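You operate a simulated robot arm through the tools that you are given. There is no shell and no other tool.

You are at the controls of a simulated two-armed robot. One attempt, no reset.

Task
Lay the red board on the stage, set both slides, light the scope.
Fine: at the blue scope; leave its focus knob alone; the pointer of the silver slide on its blue mark, that of the black slide on its blue mark.

The check looks at the end state, three seconds after you hand in, the way a careful person would. Anything else that was tipped, shoved, dropped, spilled or broken makes it a failure.

Robot
Two 7-joint arms with fingered hands on one trunk that stands fixed in place. Base frame: the origin is at the foot of the trunk, x ahead of it, y to its left, z up; the work surface is at about z = 880. Readings come in mm, rad, newtons and seconds.
The left shoulder is at [200, 135, 970], the right one opposite. Payload 4 kg a hand.
The TCP of each hand is the grasp point between the finger pads, 25 mm short of the fingertips. In the tool frame z runs along the fingers and y along their closing line. The gripper opens to 88 mm. The gripper's body begins 29 mm behind the TCP. The gripper is a hand of 4 fingers: y runs from the thumb to the fingers, the wrist lies at [-13, -106, -174] in the tool frame, and closing takes about 1.5 s.
Orientation is that of the tool frame in the base frame, as a unit quaternion [w, x, y, z]. With the fingers straight down and the wrist toward the robot, the tool's x, y and z point along [0, 1, 0], [1, 0, 0] and [0, 0, -1] of the base frame.

Tools
- The arms move only by the tool jog_arm. It takes "left_targets", "right_targets" or both (then of equal length, played together; a hand with none holds still); each is a list of rows, each an object (a shift or turn left out is 0, a gripper value left out holds the last) with "turn": the turn, a rotation vector about the base's x, y, z in units of 8 degrees (1.0 is 8 degrees), a list of three; "linear": the shift along the base's x, y, z in units of 40 mm (1.0 is 40 mm), a list of three. In form: [{"turn": [ax, ay, az], "linear": [tx, ty, tz]}, ...]. A call has 1 to 20 rows; each row shifts and turns the commanded pose from where the row before left it. "left_grip" and "right_grip" are, for a hand that has rows, the opening, from 0 (shut) to 1 (fully open), set as the call begins (left out, the last holds). A call with a number of a shift or a turn outside -1 to 1 is refused whole. Rows are played at 5 a second. More than 50 mm and 0.15 rad between two rows, or a gripper value outside its range, and nothing of the call is played. Where a pose cannot be reached the arm comes as near as it can. A force on the tool above 40 N (or 10 N above the force at the start of the call, whichever is more), or a blocked arm, ends the call early, and 0.2 s more pass. Each finger travels about 153 mm/s and halts on what it meets, pressing with about 33 N; the grip force reading is that of the motor and also rises with nothing between the fingers. The clock runs only during rows and for 0.2 s after the last one: add rows that do not move to give the fingers time. It gives the time, the measured TCP pose, the force on the tool (base axes), the opening and the grip force at its end, in the units of the frame above (readings bear some noise), with the torque about the TCP (base axes, N m) and any sound that the robot's microphone picked up, and new pictures: "pictures" is both (left out), scene, wrist or none (wrist: the cameras of the hands that moved).
- Cameras (640 x 400 px; columns grow to the right, rows downward): "scene" is now at [142.1, -16, 1574]; the picture's right is [-0.19, -0.98, 0.00], its down [-0.70, 0.14, -0.70] and it looks along [0.69, -0.14, -0.71] (base axes); focal length 311 px, centre (320, 200). "left" rides on the left gripper at [-64, -83, -98] in its tool frame; the picture's right is [-0.62, -0.37, 0.69], its down [0.71, -0.63, 0.30] and it looks along [0.32, 0.68, 0.65] (tool axes); focal length 265 px, centre (320, 200). "right" rides on the right gripper at [64, -83, -98] in its tool frame; the picture's right is [-0.62, 0.37, -0.69], its down [-0.71, -0.63, 0.30] and it looks along [-0.32, 0.68, 0.65] (tool axes); focal length 265 px, centre (320, 200). There is no depth. A picture from a camera that has moved, and an enlarged one, comes with that camera's place and axes in the base frame and with its lens.
- lift_body(by): slides the trunk up (or, below 0, down) by that many mm; the arms and the scene camera ride with it, the base frame stays. It gives what a move gives, with no picture.
- set_fingers(index, middle, ring, thumb_bend, thumb_turn, hand): sets how far each is bent, from 0 (flat) to 1 (curled in); at 0.3 the hand is open as for a grip, at 0.7 the pads meet at the TCP. One left out holds its place. A second passes; each finger stops where it meets its share of the squeeze, and holds until it gets a number again. A gripper value or a shape takes the hand back. It gives what a move gives, with no picture; readings hold the bend of each and the force on the fingers (four entries, about 0 where the hand has none), thumb and palm. thumb_turn goes from beside the hand (0) to across from the fingers (1), as for a grip.
- hand_shape(shape, hand): the hand has 4 fingers and takes this shape, open, in about a second: jaw (thumb against the fingers, like two jaws); tri (thumb and two fingers); tip (a fingertip pinch); poke (one finger out to press); point (the index stretched); flat (the hand flat); cup (the hand cupped); fist (a fist). The gripper value then closes the fingers along that shape, each until it touches; the sizes above hold for jaw. It gives what a move gives, with no picture.
- head_to(pan, tilt): turns the head with the scene camera to pan (to the left, within 1.693 rad either way) and tilt (down, from -0.506 to 1.204), counted from straight ahead of the robot. It gives what a move gives, and a new picture of the scene camera.
- inspect(camera, box): a new picture of the part [left, top, right, bottom] of that camera's present view, enlarged. No time passes.
- hand_in(): hands the job in; it is judged then, once.

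Places have to be worked out from the pictures, the camera data and where the tool is seen. Open the grippers and draw the arms clear of the work before you hand the job in, unless the task says otherwise.

The tools are called after ">>>" as name(argument=value, ...) on one line, values as JSON. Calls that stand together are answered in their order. jog_arm: Moves the arms, as the interface text tells. Its arguments: {"type":"object","properties":{"left_targets":{"type":"array"},"left_grip":{"type":"number"},"right_targets":{"type":"array"},"right_grip":{"type":"number"},"pictures":{"type":"string","enum":["both","scene","wrist","none"]}},"required":[]} The other tools are called the same way: lift_body (by) slides the trunk up or down; hand_shape (shape, hand) gives the hand a shape; set_fingers (index, middle, ring, thumb_bend, thumb_turn, hand) moves the fingers one by one; head_to (pan, tilt) turns the head that bears the scene camera; inspect (camera, box) takes an enlarged picture of a part of a camera's view; hand_in () hands the job in.

At the start:

```text
clock: 0.0
left_tool_pos: [624.3, 186.5, 1211.1]
left_tool_rot: [0.001, 0.707, 0.707, 0.0]
left_wrist_force: [-0.3, 0.2, -0.3]
left_torque: [0.03, 0.01, -0.02]
left_width: 87.7
left_grasp_force: 0.0
left_shape: jaw
left_bend: [0.3, 0.3, 0.3, 0.3, 0.98]
left_finger forces: [0.0, 0.0, 0.0, 0.0, 0.0, 0.1]
right_tool_pos: [493.9, -298.6, 1205.3]
right_tool_rot: [0.0, 0.708, 0.707, 0.0]
right_wrist_force: [-0.1, 0.1, 0.0]
right_torque: [-0.01, 0.0, -0.02]
right_width: 87.6
right_grasp_force: 0.1
right_shape: jaw
right_bend: [0.3, 0.3, 0.3, 0.3, 0.98]
right_finger forces: [0.0, 0.0, 0.1, 0.1, 0.1, 0.0]
trunk travel left (down, up): [-575.0, 195.0]
head pan, tilt: [-0.194, 0.789]
```

scene: 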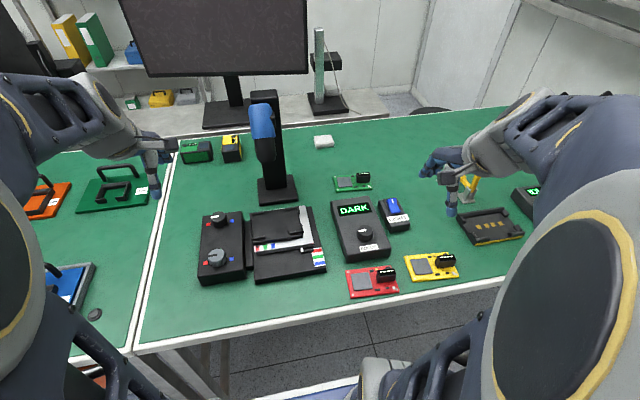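
right: 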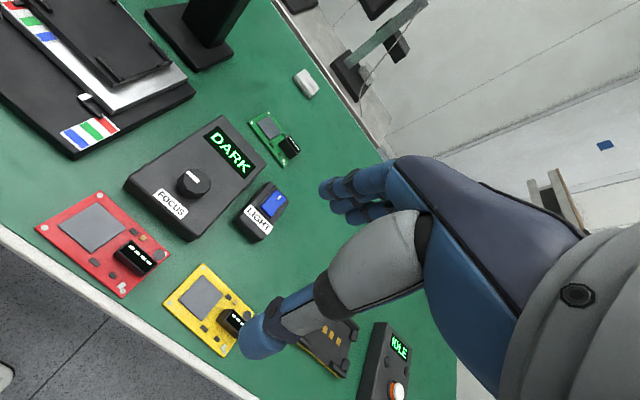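
left: 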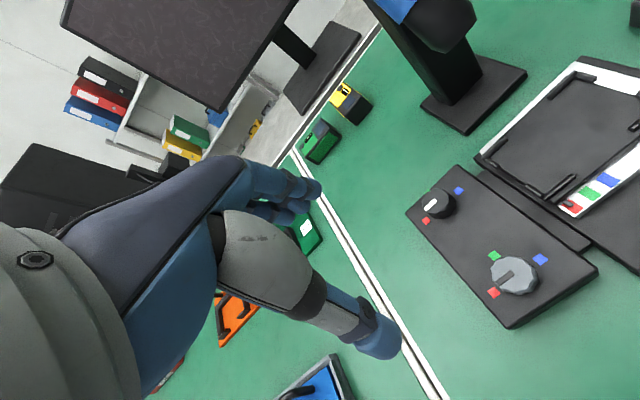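

I'll look closely at the scope stage, the slides, the knobs and the boards before I move anything.

>>> inspect(camera="scene", box=[180, 190, 340, 290])

>>> inspect(camera="scene", box=[320, 160, 480, 310])

>>> inspect(camera="left", box=[380, 40, 640, 340])

>>> inspect(camera="right", box=[0, 0, 320, 200])

```text
4.00 times, centred on (260, 240) of scene
camera zoom: at [142.1, -16.0, 1574.0], right [-0.19, -0.98, 0.0], down [-0.7, 0.14, -0.7], along [0.69, -0.14, -0.71], focal length 1246 px, centre (560, 40)
```

zoom: 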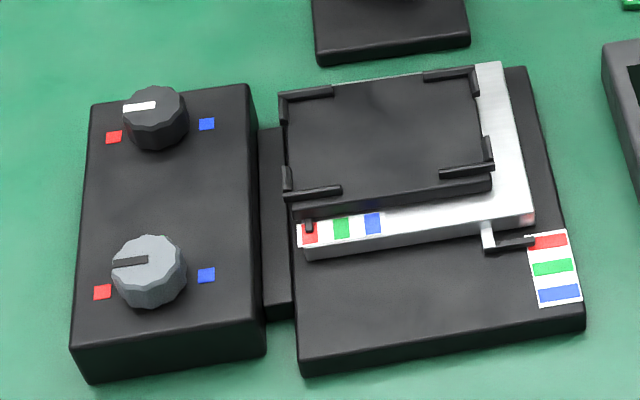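

```text
2.67 times, centred on (400, 235) of scene
camera zoom: at [142.1, -16.0, 1574.0], right [-0.19, -0.98, 0.0], down [-0.7, 0.14, -0.7], along [0.69, -0.14, -0.71], focal length 830 px, centre (107, 107)
```

zoom: 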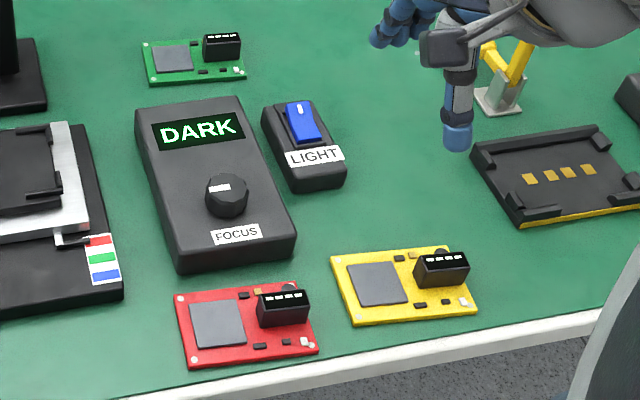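

```text
1.33 times, centred on (510, 190) of left
camera zoom: at [541.5, 122.7, 1311.0], right [-0.37, -0.62, -0.69], down [-0.63, 0.71, -0.3], along [0.68, 0.32, -0.65], focal length 354 px, centre (67, 213)
```

zoom: 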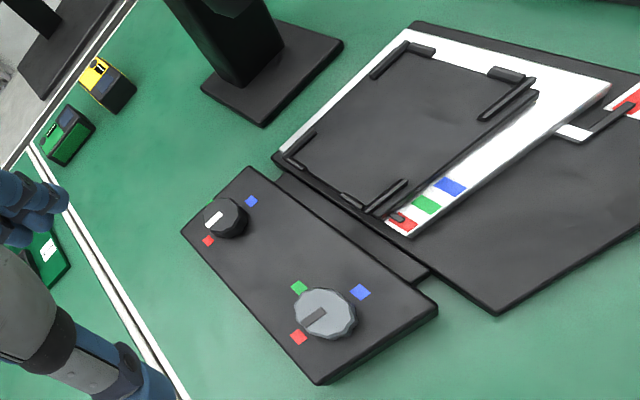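

```text
2.00 times, centred on (160, 100) of right
camera zoom: at [410.3, -234.0, 1304.1], right [0.37, -0.62, 0.69], down [-0.63, -0.71, -0.3], along [0.68, -0.33, -0.65], focal length 531 px, centre (640, 400)
```

zoom: 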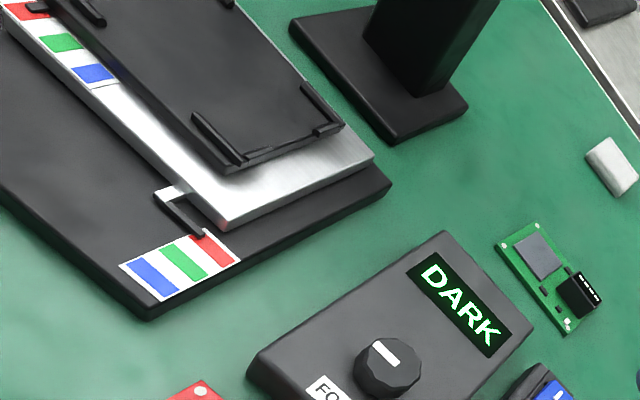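

The zoom stays crisp, so I'll take tighter views. I want to triangulate the stage height, the brackets, the board and the light switch.

>>> inspect(camera="scene", box=[245, 200, 335, 256])

>>> inspect(camera="left", box=[460, 50, 640, 220])

>>> inspect(camera="scene", box=[335, 255, 415, 305])

>>> inspect(camera="right", box=[20, 170, 180, 310])

>>> inspect(camera="scene", box=[365, 185, 425, 235])

>>> inspect(camera="right", box=[220, 160, 310, 250])

```text
7.11 times, centred on (290, 228) of scene
camera zoom: at [142.1, -16.0, 1574.0], right [-0.19, -0.98, 0.0], down [-0.7, 0.14, -0.7], along [0.69, -0.14, -0.71], focal length 2215 px, centre (533, 1)
```

zoom: 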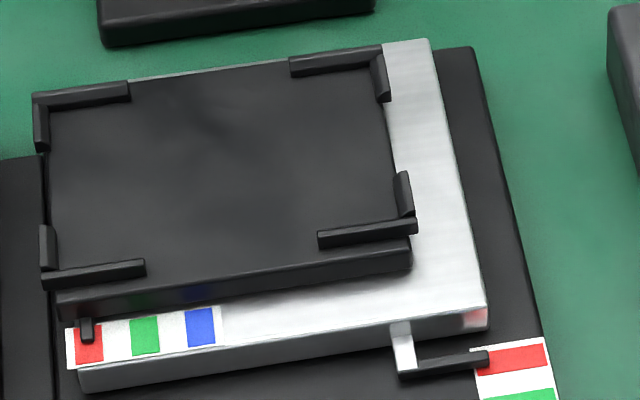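

```text
2.35 times, centred on (550, 135) of left
camera zoom: at [541.5, 122.7, 1311.0], right [-0.37, -0.62, -0.69], down [-0.63, 0.71, -0.3], along [0.68, 0.32, -0.65], focal length 624 px, centre (-221, 353)
```

zoom: 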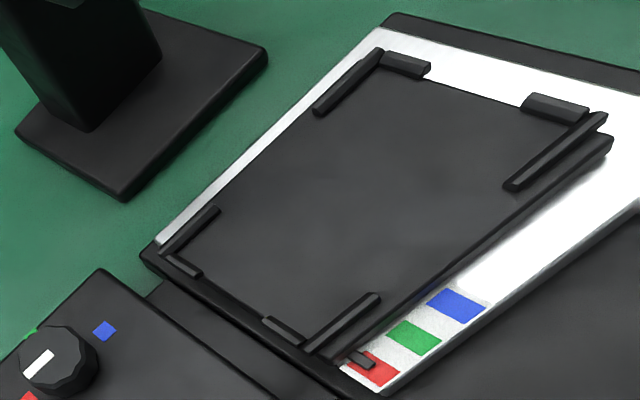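

```text
8.00 times, centred on (375, 280) of scene
camera zoom: at [142.1, -16.0, 1574.0], right [-0.19, -0.98, 0.0], down [-0.7, 0.14, -0.7], along [0.69, -0.14, -0.71], focal length 2491 px, centre (-120, -440)
```

zoom: 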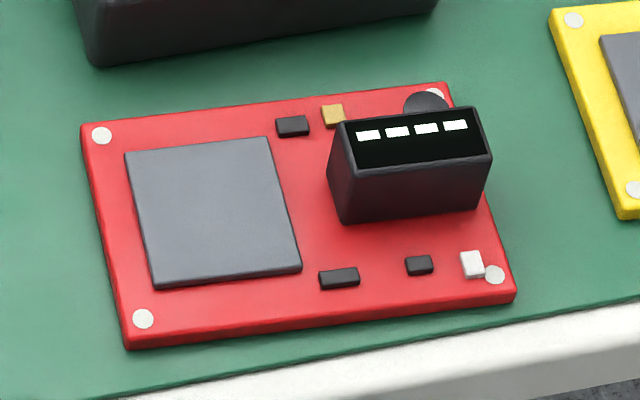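

```text
2.86 times, centred on (100, 240) of right
camera zoom: at [410.3, -234.0, 1304.1], right [0.37, -0.62, 0.69], down [-0.63, -0.71, -0.3], along [0.68, -0.33, -0.65], focal length 758 px, centre (949, 86)
```

zoom: 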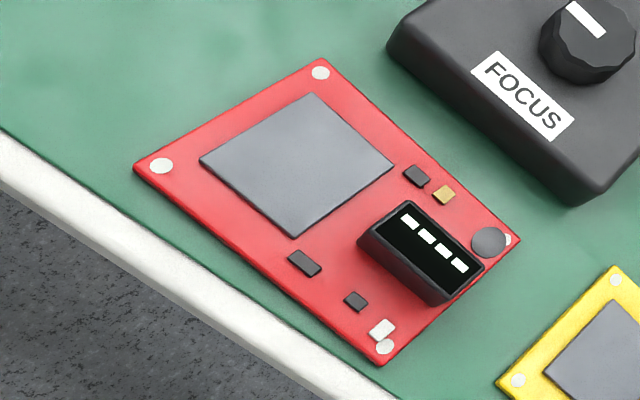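

```text
8.00 times, centred on (395, 210) of scene
camera zoom: at [142.1, -16.0, 1574.0], right [-0.19, -0.98, 0.0], down [-0.7, 0.14, -0.7], along [0.69, -0.14, -0.71], focal length 2491 px, centre (-280, 120)
```

zoom: 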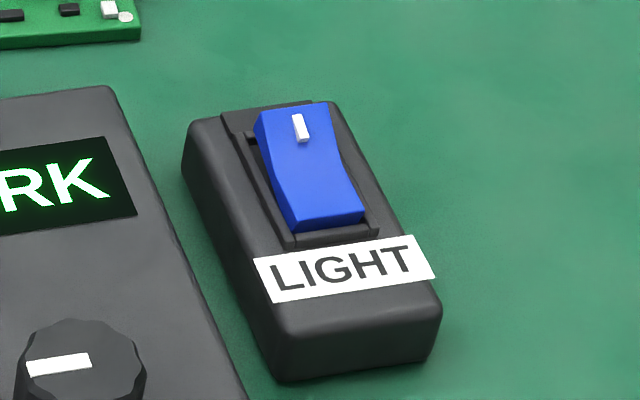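

```text
4.44 times, centred on (265, 205) of right
camera zoom: at [410.3, -234.0, 1304.1], right [0.37, -0.62, 0.69], down [-0.63, -0.71, -0.3], along [0.68, -0.33, -0.65], focal length 1180 px, centre (564, 178)
```

zoom: 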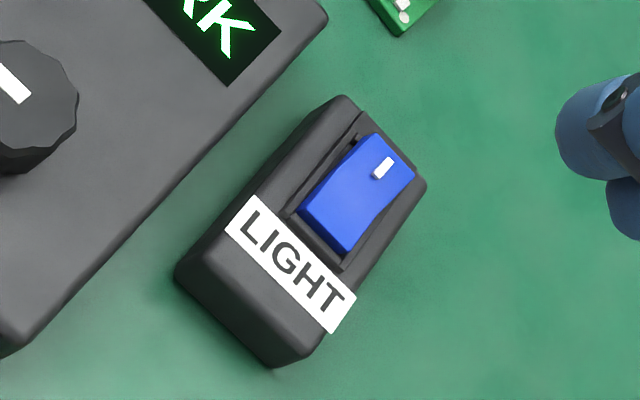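

From triangulation, the grey knob is centred near (609,142) with its top at about z 957, and the black knob is near (734,143). The stage surface is at about z 940 with its centre at (696,-5). The red board is 120x75 mm, centred at (512,-219) with a yaw of about -4°. I'll lower the left hand to above the grey knob and check the view.

>>> jog_arm(left_targets=[{"linear": [-0.19, -0.55, 0]}, {"linear": [-0.19, -0.55, 0]}, {"linear": [0, 0, -1]}, {"linear": [0, 0, -1]}, {"linear": [0, 0, -1]}, {"linear": [0, 0, -0.75]}], left_grip=1)

```text
clock: 1.4
left_tool_pos: [610.9, 143.6, 1061.8]
left_tool_rot: [0.001, 0.707, 0.708, 0.0]
left_wrist_force: [0.1, 0.2, 0.3]
left_torque: [0.0, -0.03, 0.0]
left_width: 87.9
left_grasp_force: 0.0
left_shape: jaw
left_bend: [0.3, 0.3, 0.3, 0.3, 0.98]
left_finger forces: [0.0, 0.0, 0.1, 0.0, 0.1, 0.0]
right_tool_pos: [492.5, -299.0, 1206.3]
right_tool_rot: [0.0, 0.708, 0.706, -0.001]
right_wrist_force: [0.0, -0.9, 0.3]
right_torque: [0.05, 0.01, 0.0]
right_width: 87.6
right_grasp_force: 0.2
right_shape: jaw
right_bend: [0.3, 0.3, 0.3, 0.3, 0.98]
right_finger forces: [0.1, 0.0, 0.0, 0.1, 0.0, 0.1]
trunk travel left (down, up): [-575.0, 195.0]
head pan, tilt: [-0.194, 0.789]
camera scene: at [141.8, -16.2, 1574.0], right [-0.19, -0.98, 0.0], down [-0.7, 0.14, -0.7], along [0.69, -0.14, -0.71], focal length 311 px, centre (320, 200)
camera left: at [527.3, 79.3, 1161.5], right [-0.37, -0.62, -0.69], down [-0.63, 0.71, -0.3], along [0.68, 0.32, -0.65], focal length 265 px, centre (320, 200)
```

scene: 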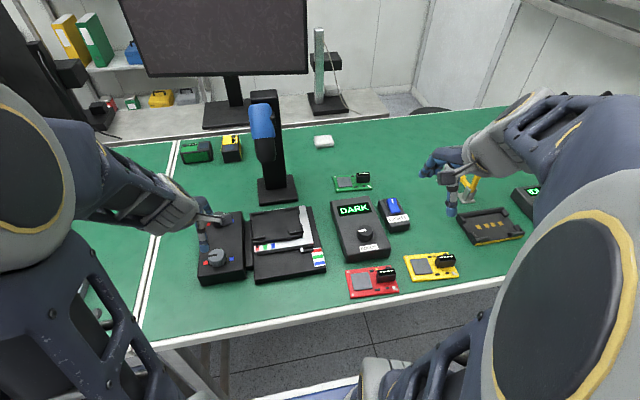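
left: 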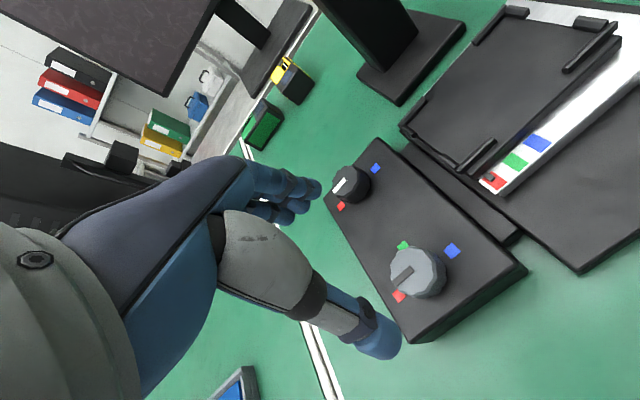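

My view of the knob from the left wrist camera agrees with the estimate of (609,142). I'll test the hand's yaw range in free air above the knob, turning counter-clockwise first.

>>> jog_arm(left_targets=[{"turn": [0, 0, 1]}, {"turn": [0, 0, 1]}, {"turn": [0, 0, 1]}, {"turn": [0, 0, 1]}, {"turn": [0, 0, 1]}, {"turn": [0, 0, 1]}, {"turn": [0, 0, 1]}, {"turn": [0, 0, 1]}, {"turn": [0, 0, 0]}], pictures="scene")

```text
clock: 3.4
left_tool_pos: [610.0, 142.3, 1060.8]
left_tool_rot: [0.0, 0.224, 0.975, 0.0]
left_wrist_force: [0.3, 0.3, 0.3]
left_torque: [0.01, -0.02, -0.02]
left_width: 87.8
left_grasp_force: 0.1
left_shape: jaw
left_bend: [0.3, 0.3, 0.3, 0.3, 0.98]
left_finger forces: [0.0, 0.0, 0.1, 0.1, 0.0, 0.0]
right_tool_pos: [493.6, -298.9, 1206.2]
right_tool_rot: [0.0, 0.707, 0.707, 0.0]
right_wrist_force: [0.5, 0.7, 0.3]
right_torque: [0.01, -0.05, 0.01]
right_width: 87.3
right_grasp_force: 0.1
right_shape: jaw
right_bend: [0.3, 0.3, 0.3, 0.3, 0.98]
right_finger forces: [0.0, 0.1, 0.0, 0.0, 0.1, 0.0]
trunk travel left (down, up): [-575.0, 195.0]
head pan, tilt: [-0.194, 0.789]
camera scene: at [142.1, -16.0, 1574.0], right [-0.19, -0.98, 0.0], down [-0.7, 0.14, -0.7], along [0.69, -0.14, -0.71], focal length 311 px, centre (320, 200)
```

scene: 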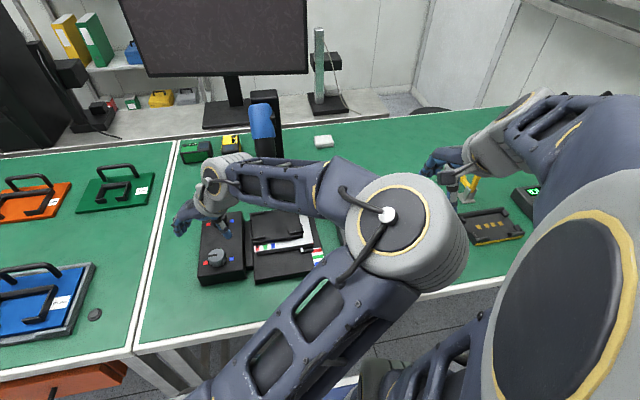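

A yaw of +64° is reachable with the TCP still on the axis, although the elbow swings inward. Next I'll test the clockwise side in the air, down to -96°.

>>> jog_arm(left_targets=[{"turn": [0, 0, -1]}, {"turn": [0, 0, -1]}, {"turn": [0, 0, -1]}, {"turn": [0, 0, -1]}, {"turn": [0, 0, -1]}, {"turn": [0, 0, -1]}, {"turn": [0, 0, -1]}, {"turn": [0, 0, -1]}, {"turn": [0, 0, -1]}, {"turn": [0, 0, -1]}, {"turn": [0, 0, -1]}, {"turn": [0, 0, -1]}, {"turn": [0, 0, -1]}, {"turn": [0, 0, -1]}, {"turn": [0, 0, -1]}, {"turn": [0, 0, -1]}, {"turn": [0, 0, -1]}, {"turn": [0, 0, -1]}, {"turn": [0, 0, -1]}, {"turn": [0, 0, 0]}], pictures="both")

```text
clock: 7.6
left_tool_pos: [610.2, 143.1, 1064.0]
left_tool_rot: [-0.001, 1.0, 0.016, 0.0]
left_wrist_force: [-0.5, -0.1, -0.2]
left_torque: [0.0, 0.01, 0.0]
left_width: 88.0
left_grasp_force: 0.1
left_shape: jaw
left_bend: [0.3, 0.3, 0.3, 0.3, 0.98]
left_finger forces: [0.1, 0.0, 0.0, 0.0, 0.0, 0.1]
right_tool_pos: [493.8, -298.0, 1205.9]
right_tool_rot: [0.0, 0.708, 0.706, 0.0]
right_wrist_force: [-0.9, 0.1, 0.1]
right_torque: [0.01, -0.02, -0.02]
right_width: 87.2
right_grasp_force: 0.2
right_shape: jaw
right_bend: [0.3, 0.3, 0.3, 0.3, 0.98]
right_finger forces: [0.0, 0.1, 0.0, 0.1, 0.0, 0.0]
trunk travel left (down, up): [-575.0, 195.0]
head pan, tilt: [-0.194, 0.789]
camera scene: at [142.1, -16.0, 1574.0], right [-0.19, -0.98, 0.0], down [-0.7, 0.14, -0.7], along [0.69, -0.14, -0.71], focal length 311 px, centre (320, 200)
camera left: at [543.3, 224.5, 1161.4], right [-0.63, 0.35, -0.69], down [0.69, 0.65, -0.3], along [0.35, -0.67, -0.65], focal length 265 px, centre (320, 200)
```

scene: 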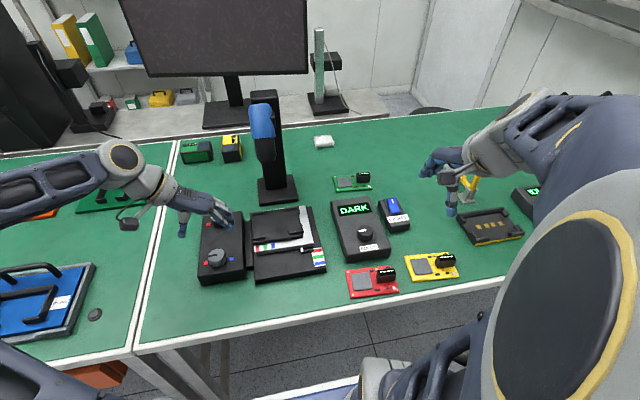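
left: 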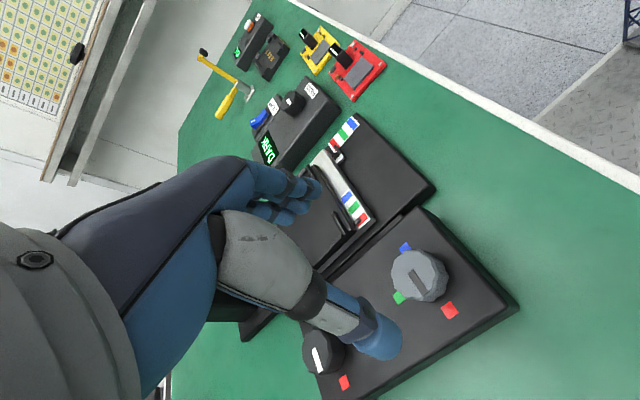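

Yaws from +64° to -88° all work. I'll go back to yaw 0 and lower over the grey knob with the hand open, to TCP z about 965, which puts the fingertips about 7 mm above the box top.

>>> jog_arm(left_targets=[{"turn": [0, 0, 1]}, {"turn": [0, 0, 1]}, {"turn": [0, 0, 1]}, {"turn": [0, 0, 1]}, {"turn": [0, 0, 1]}, {"turn": [0, 0, 1]}, {"turn": [0, 0, 1]}, {"turn": [0, 0, 1]}, {"turn": [0, 0, 1]}, {"turn": [0, 0, 1]}, {"turn": [0, 0, 1]}, {"linear": [0, 0, -0.8]}, {"linear": [0, 0, -0.8]}, {"linear": [0, 0, -0.8]}, {"linear": [0, 0, 0]}], pictures="both")

```text
clock: 10.8
left_tool_pos: [610.3, 144.5, 967.2]
left_tool_rot: [0.0, 0.708, 0.707, 0.0]
left_wrist_force: [-0.5, 0.8, -0.4]
left_torque: [0.01, -0.01, -0.02]
left_width: 87.5
left_grasp_force: 0.2
left_shape: jaw
left_bend: [0.3, 0.3, 0.3, 0.3, 0.98]
left_finger forces: [0.1, 0.1, 0.0, 0.0, 0.0, 0.0]
right_tool_pos: [493.1, -298.1, 1205.7]
right_tool_rot: [-0.001, 0.708, 0.707, 0.0]
right_wrist_force: [0.2, -0.5, 0.2]
right_torque: [0.0, 0.01, -0.02]
right_width: 87.8
right_grasp_force: 0.1
right_shape: jaw
right_bend: [0.3, 0.3, 0.3, 0.3, 0.98]
right_finger forces: [0.1, 0.0, 0.1, 0.0, 0.0, 0.0]
trunk travel left (down, up): [-575.0, 195.0]
head pan, tilt: [-0.194, 0.789]
camera scene: at [142.0, -16.1, 1574.0], right [-0.19, -0.98, 0.0], down [-0.7, 0.14, -0.7], along [0.69, -0.14, -0.71], focal length 311 px, centre (320, 200)
camera left: at [526.4, 79.7, 1065.8], right [-0.37, -0.62, -0.69], down [-0.63, 0.72, -0.3], along [0.68, 0.32, -0.65], focal length 265 px, centre (320, 200)
```

scene: 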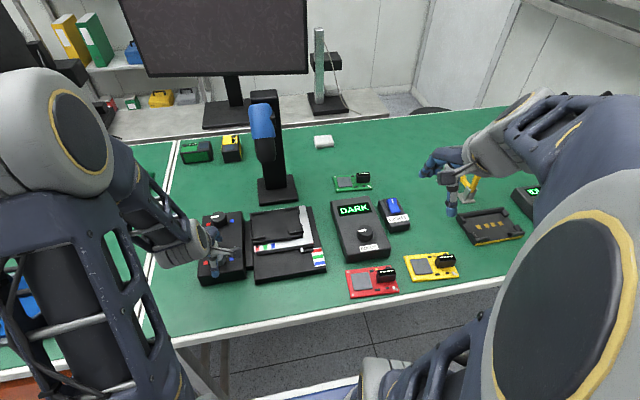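
left: 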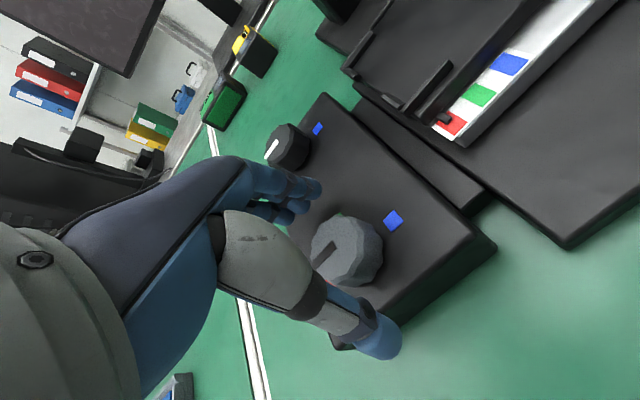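

The grey knob sits between the thumb and the fingers, so I'll close on it and give the fingers time.

>>> jog_arm(left_targets=[{"linear": [0, 0, 0]}, {"linear": [0, 0, 0]}, {"linear": [0, 0, 0]}, {"linear": [0, 0, 0]}, {"linear": [0, 0, 0]}, {"linear": [0, 0, 0]}, {"linear": [0, 0, 0]}, {"linear": [0, 0, 0]}], left_grip=0, pictures="wrist")

```text
clock: 12.6
left_tool_pos: [609.3, 143.6, 966.6]
left_tool_rot: [0.0, 0.707, 0.707, 0.0]
left_wrist_force: [-5.3, -3.4, -2.5]
left_torque: [-0.04, 0.07, -0.01]
left_width: 33.5
left_grasp_force: 32.9
left_shape: jaw
left_bend: [0.74, 0.49, 0.52, 0.74, 1.0]
left_finger forces: [16.4, 9.2, 0.0, 0.0, 29.6, 0.1]
right_tool_pos: [492.9, -297.9, 1204.2]
right_tool_rot: [0.001, 0.707, 0.707, 0.0]
right_wrist_force: [0.8, 0.7, 0.4]
right_torque: [0.01, 0.03, -0.04]
right_width: 87.6
right_grasp_force: 0.1
right_shape: jaw
right_bend: [0.3, 0.3, 0.3, 0.3, 0.98]
right_finger forces: [0.0, 0.1, 0.1, 0.0, 0.0, 0.0]
trunk travel left (down, up): [-575.0, 195.0]
head pan, tilt: [-0.194, 0.789]
camera left: at [526.4, 79.7, 1066.1], right [-0.37, -0.62, -0.69], down [-0.63, 0.72, -0.3], along [0.68, 0.32, -0.65], focal length 265 px, centre (320, 200)
```

left: 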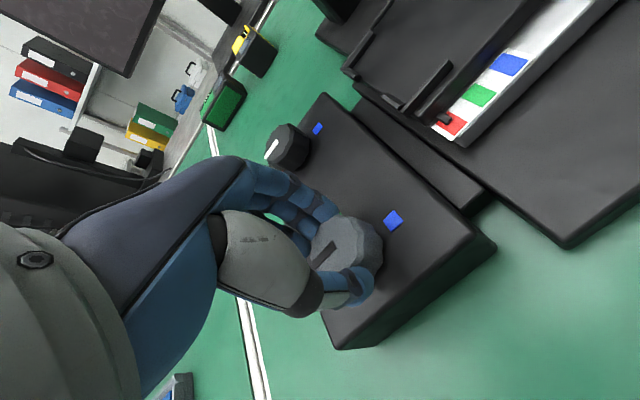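

The knob is gripped (thumb 30 N, fingers 26 N). I'll turn it clockwise by 40° and see which slide answers.

>>> jog_arm(left_targets=[{"turn": [0, 0, -1]}, {"turn": [0, 0, -1]}, {"turn": [0, 0, -1]}, {"turn": [0, 0, -1]}, {"turn": [0, 0, -1]}, {"linear": [0, 0, 0]}], pictures="both")

>>> inspect(camera="scene", box=[180, 190, 340, 290])

```text
clock: 14.0
left_tool_pos: [610.0, 144.2, 966.6]
left_tool_rot: [-0.001, 0.907, 0.422, 0.001]
left_wrist_force: [-6.1, 9.5, 7.0]
left_torque: [0.2, 0.14, 0.01]
left_width: 33.4
left_grasp_force: 33.0
left_shape: jaw
left_bend: [0.74, 0.49, 0.52, 0.73, 1.0]
left_finger forces: [15.4, 9.5, 0.0, 0.0, 34.3, 0.0]
right_tool_pos: [492.7, -298.4, 1205.0]
right_tool_rot: [-0.001, 0.708, 0.706, 0.0]
right_wrist_force: [-0.3, 0.2, 0.5]
right_torque: [0.02, 0.0, 0.03]
right_width: 87.8
right_grasp_force: 0.0
right_shape: jaw
right_bend: [0.3, 0.3, 0.3, 0.3, 0.98]
right_finger forces: [0.0, 0.0, 0.0, 0.1, 0.0, 0.0]
trunk travel left (down, up): [-575.0, 195.0]
head pan, tilt: [-0.194, 0.789]
camera scene: at [141.7, -15.7, 1574.0], right [-0.19, -0.98, 0.0], down [-0.7, 0.14, -0.7], along [0.69, -0.14, -0.71], focal length 311 px, centre (320, 200)
camera left: at [504.8, 148.3, 1065.2], right [-0.68, -0.24, -0.69], down [-0.02, 0.95, -0.3], along [0.73, -0.19, -0.65], focal length 265 px, centre (320, 200)
```

scene: 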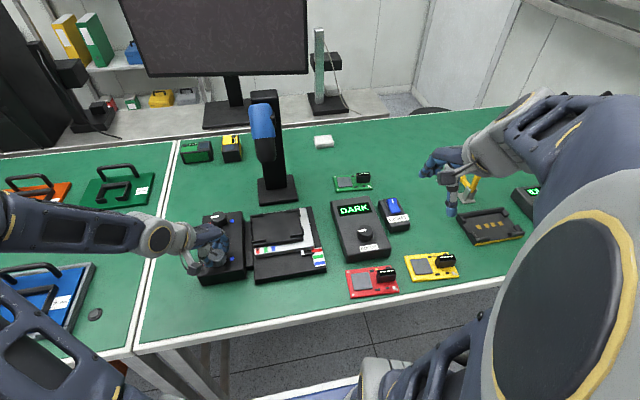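
left: 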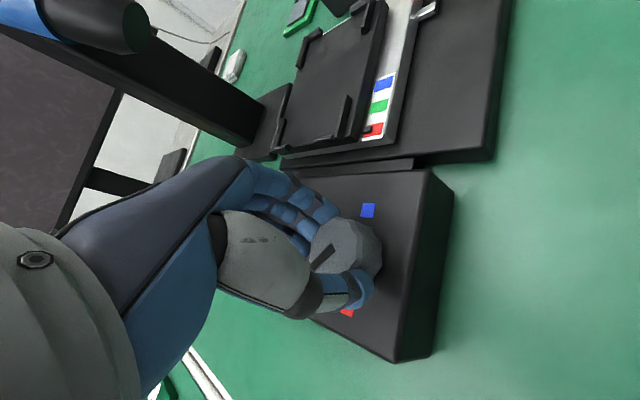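

```text
4.00 times, centred on (260, 240) of scene
camera zoom: at [141.7, -15.7, 1574.0], right [-0.19, -0.98, 0.0], down [-0.7, 0.14, -0.7], along [0.69, -0.14, -0.71], focal length 1246 px, centre (560, 40)
```

zoom: 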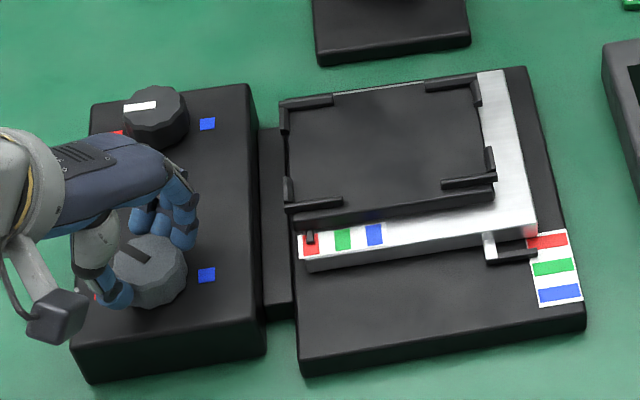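

The silver slide follows the grey knob: 40° moved its pointer about a fifth of the way from red to blue. I'll keep turning to -88°.

>>> jog_arm(left_targets=[{"turn": [0, 0, -1]}, {"turn": [0, 0, -1]}, {"turn": [0, 0, -1]}, {"turn": [0, 0, -1]}, {"turn": [0, 0, -1]}, {"turn": [0, 0, -1]}, {"linear": [0, 0, 0]}], pictures="both")

>>> inspect(camera="scene", box=[180, 190, 340, 290])

```text
clock: 15.6
left_tool_pos: [611.2, 143.0, 966.4]
left_tool_rot: [0.0, 1.0, 0.017, 0.001]
left_wrist_force: [0.4, 16.3, 10.9]
left_torque: [0.4, -0.03, 0.04]
left_width: 33.6
left_grasp_force: 32.8
left_shape: jaw
left_bend: [0.75, 0.51, 0.52, 0.73, 1.0]
left_finger forces: [14.6, 8.2, 0.0, 0.0, 36.4, 0.1]
right_tool_pos: [494.0, -298.7, 1206.6]
right_tool_rot: [0.0, 0.708, 0.706, 0.0]
right_wrist_force: [-1.2, 0.7, 0.8]
right_torque: [-0.02, -0.01, -0.04]
right_width: 87.5
right_grasp_force: 0.0
right_shape: jaw
right_bend: [0.3, 0.3, 0.3, 0.3, 0.98]
right_finger forces: [0.0, 0.0, 0.0, 0.0, 0.0, 0.0]
trunk travel left (down, up): [-575.0, 195.0]
head pan, tilt: [-0.194, 0.789]
camera scene: at [141.9, -15.5, 1574.0], right [-0.19, -0.98, 0.0], down [-0.7, 0.14, -0.7], along [0.69, -0.14, -0.71], focal length 311 px, centre (320, 200)
camera left: at [543.1, 225.0, 1064.8], right [-0.63, 0.35, -0.69], down [0.69, 0.65, -0.3], along [0.35, -0.67, -0.65], focal length 265 px, centre (320, 200)
```

scene: 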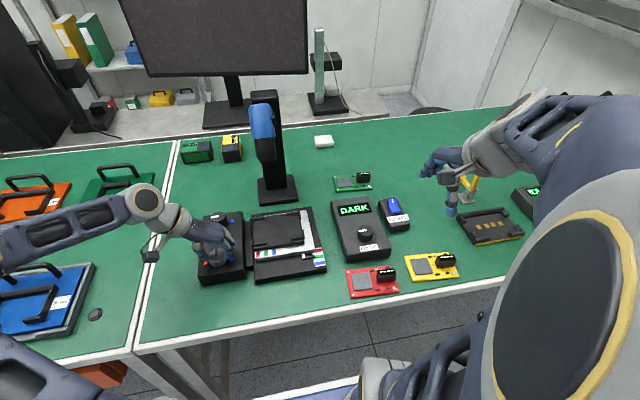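
left: 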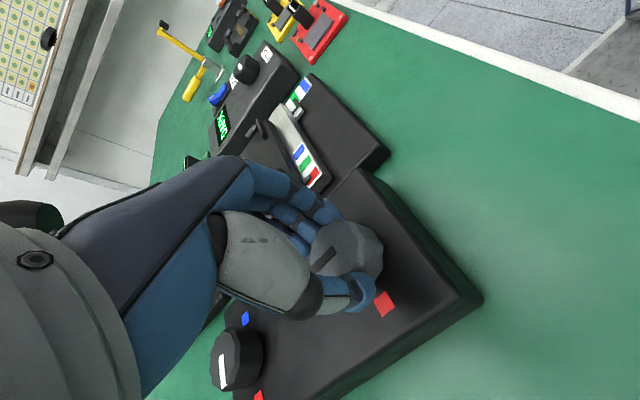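

```text
4.00 times, centred on (260, 240) of scene
camera zoom: at [141.9, -15.5, 1574.0], right [-0.19, -0.98, 0.0], down [-0.7, 0.14, -0.7], along [0.69, -0.14, -0.71], focal length 1246 px, centre (560, 40)
```

zoom: 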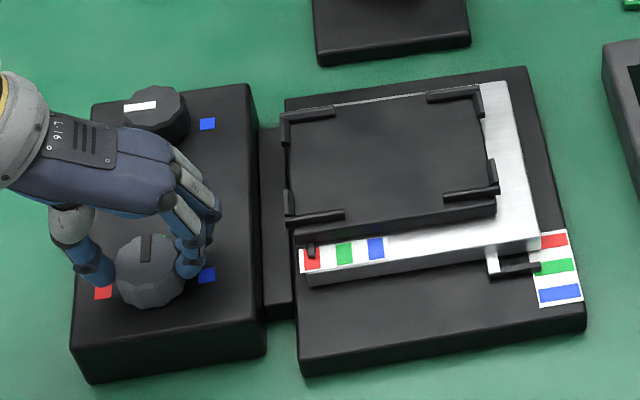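

The silver pointer is now at green, the halfway point. I'll release, rotate the open hand back to yaw 0 around the knob, and take a second bite.

>>> jog_arm(left_targets=[{"linear": [0, 0, 0]}, {"linear": [0, 0, 0]}, {"linear": [0, 0, 0]}, {"linear": [0, 0, 0]}, {"linear": [0, 0, 0]}, {"turn": [0, 0, 1]}, {"turn": [0, 0, 1]}, {"turn": [0, 0, 1]}, {"turn": [0, 0, 1]}, {"turn": [0, 0, 1]}, {"turn": [0, 0, 1]}, {"turn": [0, 0, 1]}, {"turn": [0, 0, 1]}, {"turn": [0, 0, 1]}, {"turn": [0, 0, 1]}, {"turn": [0, 0, 1]}, {"linear": [0, 0, 0]}], left_grip=1, pictures="both")

>>> inspect(camera="scene", box=[180, 190, 340, 290])

```text
clock: 19.2
left_tool_pos: [608.9, 142.6, 965.9]
left_tool_rot: [0.0, 0.706, 0.708, 0.0]
left_wrist_force: [-0.6, -1.1, -0.9]
left_torque: [0.01, 0.01, 0.01]
left_width: 87.6
left_grasp_force: 0.0
left_shape: jaw
left_bend: [0.3, 0.3, 0.3, 0.3, 0.98]
left_finger forces: [0.0, 0.0, 0.0, 0.0, 0.0, 0.0]
right_tool_pos: [492.8, -299.8, 1205.1]
right_tool_rot: [0.0, 0.708, 0.706, 0.0]
right_wrist_force: [0.1, 0.6, 0.2]
right_torque: [0.0, 0.03, 0.03]
right_width: 87.5
right_grasp_force: 0.0
right_shape: jaw
right_bend: [0.3, 0.3, 0.3, 0.3, 0.98]
right_finger forces: [0.0, 0.0, 0.0, 0.1, 0.0, 0.1]
trunk travel left (down, up): [-575.0, 195.0]
head pan, tilt: [-0.194, 0.789]
camera scene: at [142.1, -16.0, 1574.0], right [-0.19, -0.98, 0.0], down [-0.7, 0.14, -0.7], along [0.69, -0.14, -0.71], focal length 311 px, centre (320, 200)
camera left: at [526.3, 78.7, 1065.0], right [-0.37, -0.62, -0.69], down [-0.63, 0.71, -0.3], along [0.68, 0.33, -0.65], focal length 265 px, centre (320, 200)
```

scene: 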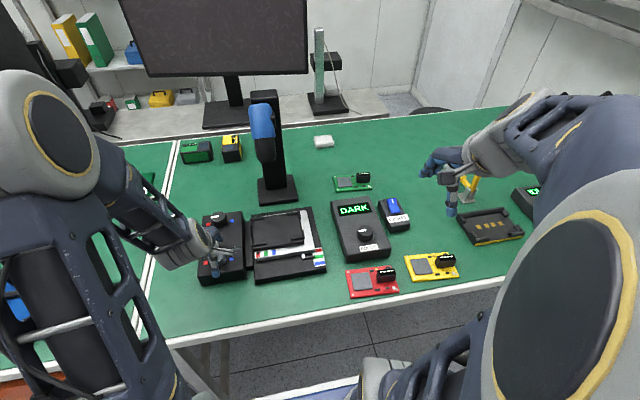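
left: 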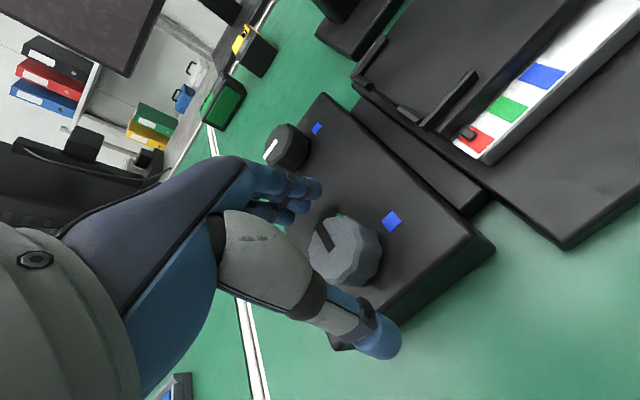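

```text
4.00 times, centred on (260, 240) of scene
camera zoom: at [142.1, -16.0, 1574.0], right [-0.19, -0.98, 0.0], down [-0.7, 0.14, -0.7], along [0.69, -0.14, -0.71], focal length 1246 px, centre (560, 40)
```

zoom: 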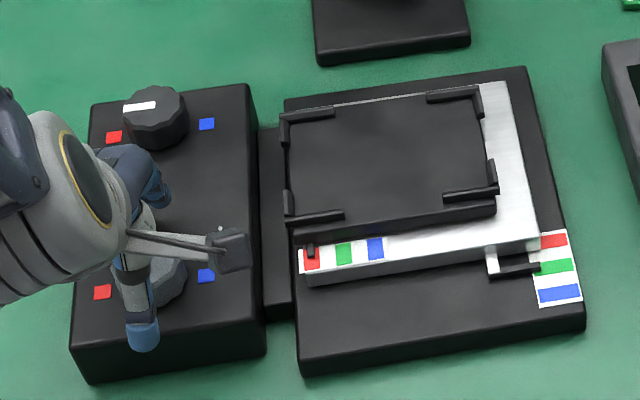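

The knob held its place with the silver pointer at green. I'll grip again and turn another 88° clockwise.

>>> jog_arm(left_targets=[{"linear": [0, 0, 0]}, {"linear": [0, 0, 0]}, {"linear": [0, 0, 0]}, {"linear": [0, 0, 0]}, {"linear": [0, 0, 0]}, {"linear": [0, 0, 0]}, {"linear": [0, 0, 0]}, {"turn": [0, 0, -1]}, {"turn": [0, 0, -1]}, {"turn": [0, 0, -1]}, {"turn": [0, 0, -1]}, {"turn": [0, 0, -1]}, {"turn": [0, 0, -1]}, {"turn": [0, 0, -1]}, {"turn": [0, 0, -1]}, {"turn": [0, 0, -1]}, {"turn": [0, 0, -1]}, {"turn": [0, 0, -1]}, {"linear": [0, 0, 0]}], left_grip=0, pictures="both")

>>> inspect(camera="scene", box=[180, 190, 340, 290])

>>> inspect(camera="scene", box=[295, 240, 335, 270])

```text
clock: 23.2
left_tool_pos: [609.2, 144.1, 965.6]
left_tool_rot: [0.001, 1.0, 0.017, 0.001]
left_wrist_force: [3.3, 17.0, 0.0]
left_torque: [0.39, -0.07, 0.1]
left_width: 32.7
left_grasp_force: 32.9
left_shape: jaw
left_bend: [0.74, 0.5, 0.5, 0.72, 1.0]
left_finger forces: [14.0, 7.4, 0.0, 0.1, 38.1, 0.0]
right_tool_pos: [494.0, -297.5, 1205.8]
right_tool_rot: [0.0, 0.708, 0.707, 0.0]
right_wrist_force: [0.0, -0.5, -0.2]
right_torque: [-0.01, 0.05, -0.03]
right_width: 87.8
right_grasp_force: 0.1
right_shape: jaw
right_bend: [0.3, 0.3, 0.3, 0.3, 0.98]
right_finger forces: [0.0, 0.0, 0.0, 0.0, 0.0, 0.0]
trunk travel left (down, up): [-575.0, 195.0]
head pan, tilt: [-0.194, 0.789]
camera scene: at [142.3, -15.4, 1573.9], right [-0.19, -0.98, 0.0], down [-0.7, 0.14, -0.7], along [0.69, -0.14, -0.71], focal length 311 px, centre (320, 200)
camera left: at [542.9, 224.8, 1064.9], right [-0.63, 0.35, -0.69], down [0.69, 0.65, -0.3], along [0.35, -0.67, -0.65], focal length 265 px, centre (320, 200)
```

scene: 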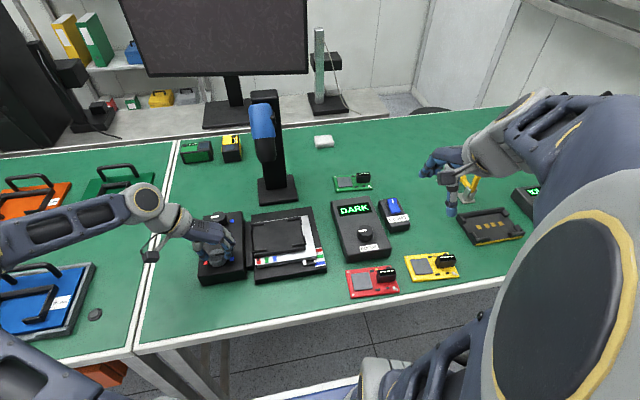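
left: 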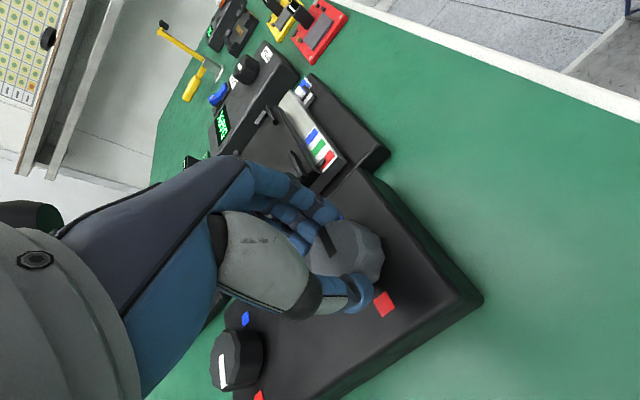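

```text
4.00 times, centred on (260, 240) of scene
camera zoom: at [142.3, -15.4, 1573.9], right [-0.19, -0.98, 0.0], down [-0.7, 0.14, -0.7], along [0.69, -0.14, -0.71], focal length 1246 px, centre (560, 40)
```

zoom: 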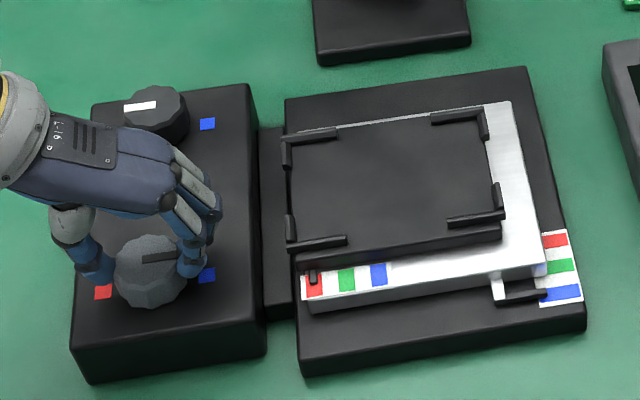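

```text
13.33 times, centred on (315, 255) of scene
camera zoom: at [142.3, -15.4, 1573.9], right [-0.19, -0.98, 0.0], down [-0.7, 0.14, -0.7], along [0.69, -0.14, -0.71], focal length 4152 px, centre (387, -533)
```

zoom: 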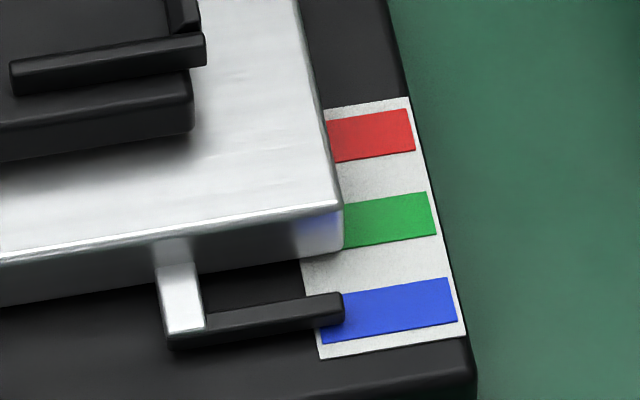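

The silver pointer is almost on blue, about 0.5 mm short, which fits 176° out of 180°. I'll turn the last 4°, then release and compare closely.

>>> jog_arm(left_targets=[{"turn": [0, 0, -0.5]}, {"linear": [0, 0, 0]}, {"linear": [0, 0, 0]}], pictures="none")

>>> jog_arm(left_targets=[{"linear": [0, 0, 0]}, {"linear": [0, 0, 0]}, {"linear": [0, 0, 0]}, {"linear": [0, 0, 0]}, {"linear": [0, 0, 0]}], left_grip=1, pictures="both")

>>> inspect(camera="scene", box=[295, 240, 335, 270])

>>> inspect(camera="right", box=[0, 60, 160, 180])

```text
clock: 24.0
left_tool_pos: [610.5, 143.1, 966.0]
left_tool_rot: [0.001, 1.0, -0.017, 0.0]
left_wrist_force: [4.8, 17.5, -0.5]
left_torque: [0.43, -0.09, 0.03]
left_width: 32.8
left_grasp_force: 32.9
left_shape: jaw
left_bend: [0.75, 0.5, 0.5, 0.72, 1.0]
left_finger forces: [12.3, 7.4, 0.0, 0.0, 38.0, 0.0]
right_tool_pos: [493.3, -298.4, 1206.1]
right_tool_rot: [0.001, 0.708, 0.706, -0.001]
right_wrist_force: [-0.2, 0.0, -1.3]
right_torque: [0.01, 0.02, -0.01]
right_width: 87.5
right_grasp_force: 0.0
right_shape: jaw
right_bend: [0.3, 0.3, 0.3, 0.3, 0.98]
right_finger forces: [0.0, 0.0, 0.0, 0.0, 0.0, 0.0]
trunk travel left (down, up): [-575.0, 195.0]
head pan, tilt: [-0.194, 0.789]
```

```text
clock: 25.2
left_tool_pos: [610.2, 142.1, 965.9]
left_tool_rot: [0.0, 1.0, -0.018, 0.0]
left_wrist_force: [-0.6, -0.4, 0.0]
left_torque: [-0.05, -0.01, -0.02]
left_width: 87.6
left_grasp_force: 0.0
left_shape: jaw
left_bend: [0.3, 0.3, 0.3, 0.3, 0.98]
left_finger forces: [0.1, 0.0, 0.0, 0.0, 0.0, 0.0]
right_tool_pos: [494.5, -299.6, 1205.6]
right_tool_rot: [0.0, 0.707, 0.707, 0.0]
right_wrist_force: [-0.1, -0.1, 0.3]
right_torque: [0.03, 0.03, -0.02]
right_width: 87.4
right_grasp_force: 0.1
right_shape: jaw
right_bend: [0.3, 0.3, 0.3, 0.3, 0.98]
right_finger forces: [0.0, 0.0, 0.1, 0.0, 0.1, 0.1]
trunk travel left (down, up): [-575.0, 195.0]
head pan, tilt: [-0.194, 0.789]
camera scene: at [142.1, -16.0, 1574.0], right [-0.19, -0.98, 0.0], down [-0.7, 0.14, -0.7], along [0.69, -0.14, -0.71], focal length 311 px, centre (320, 200)
camera left: at [548.2, 228.4, 1065.2], right [-0.61, 0.39, -0.69], down [0.74, 0.6, -0.3], along [0.3, -0.69, -0.65], focal length 265 px, centre (320, 200)
```

scene: 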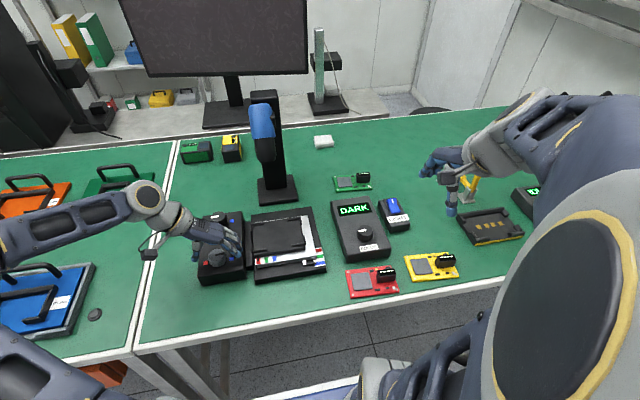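
left: 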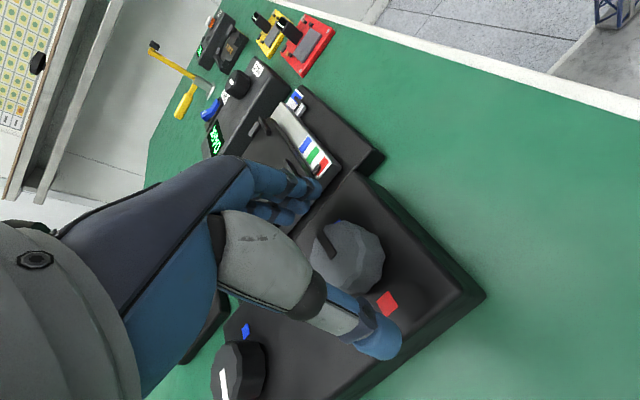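

```text
13.33 times, centred on (315, 255) of scene
camera zoom: at [142.1, -16.0, 1574.0], right [-0.19, -0.98, 0.0], down [-0.7, 0.14, -0.7], along [0.69, -0.14, -0.71], focal length 4152 px, centre (387, -533)
```

zoom: 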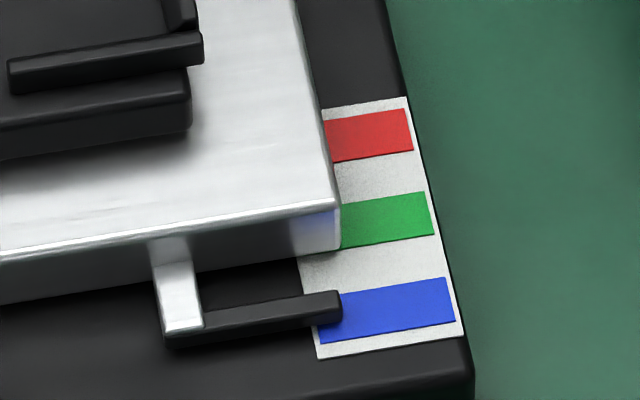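

```text
3.33 times, centred on (80, 120) of right
camera zoom: at [410.3, -234.0, 1304.2], right [0.37, -0.62, 0.69], down [-0.63, -0.71, -0.3], along [0.68, -0.33, -0.65], focal length 885 px, centre (1120, 467)
```

zoom: 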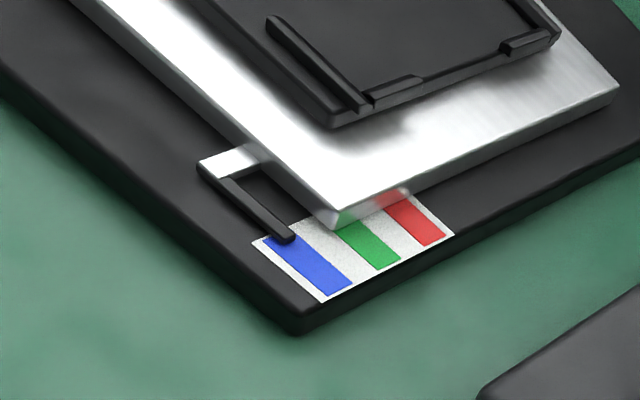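

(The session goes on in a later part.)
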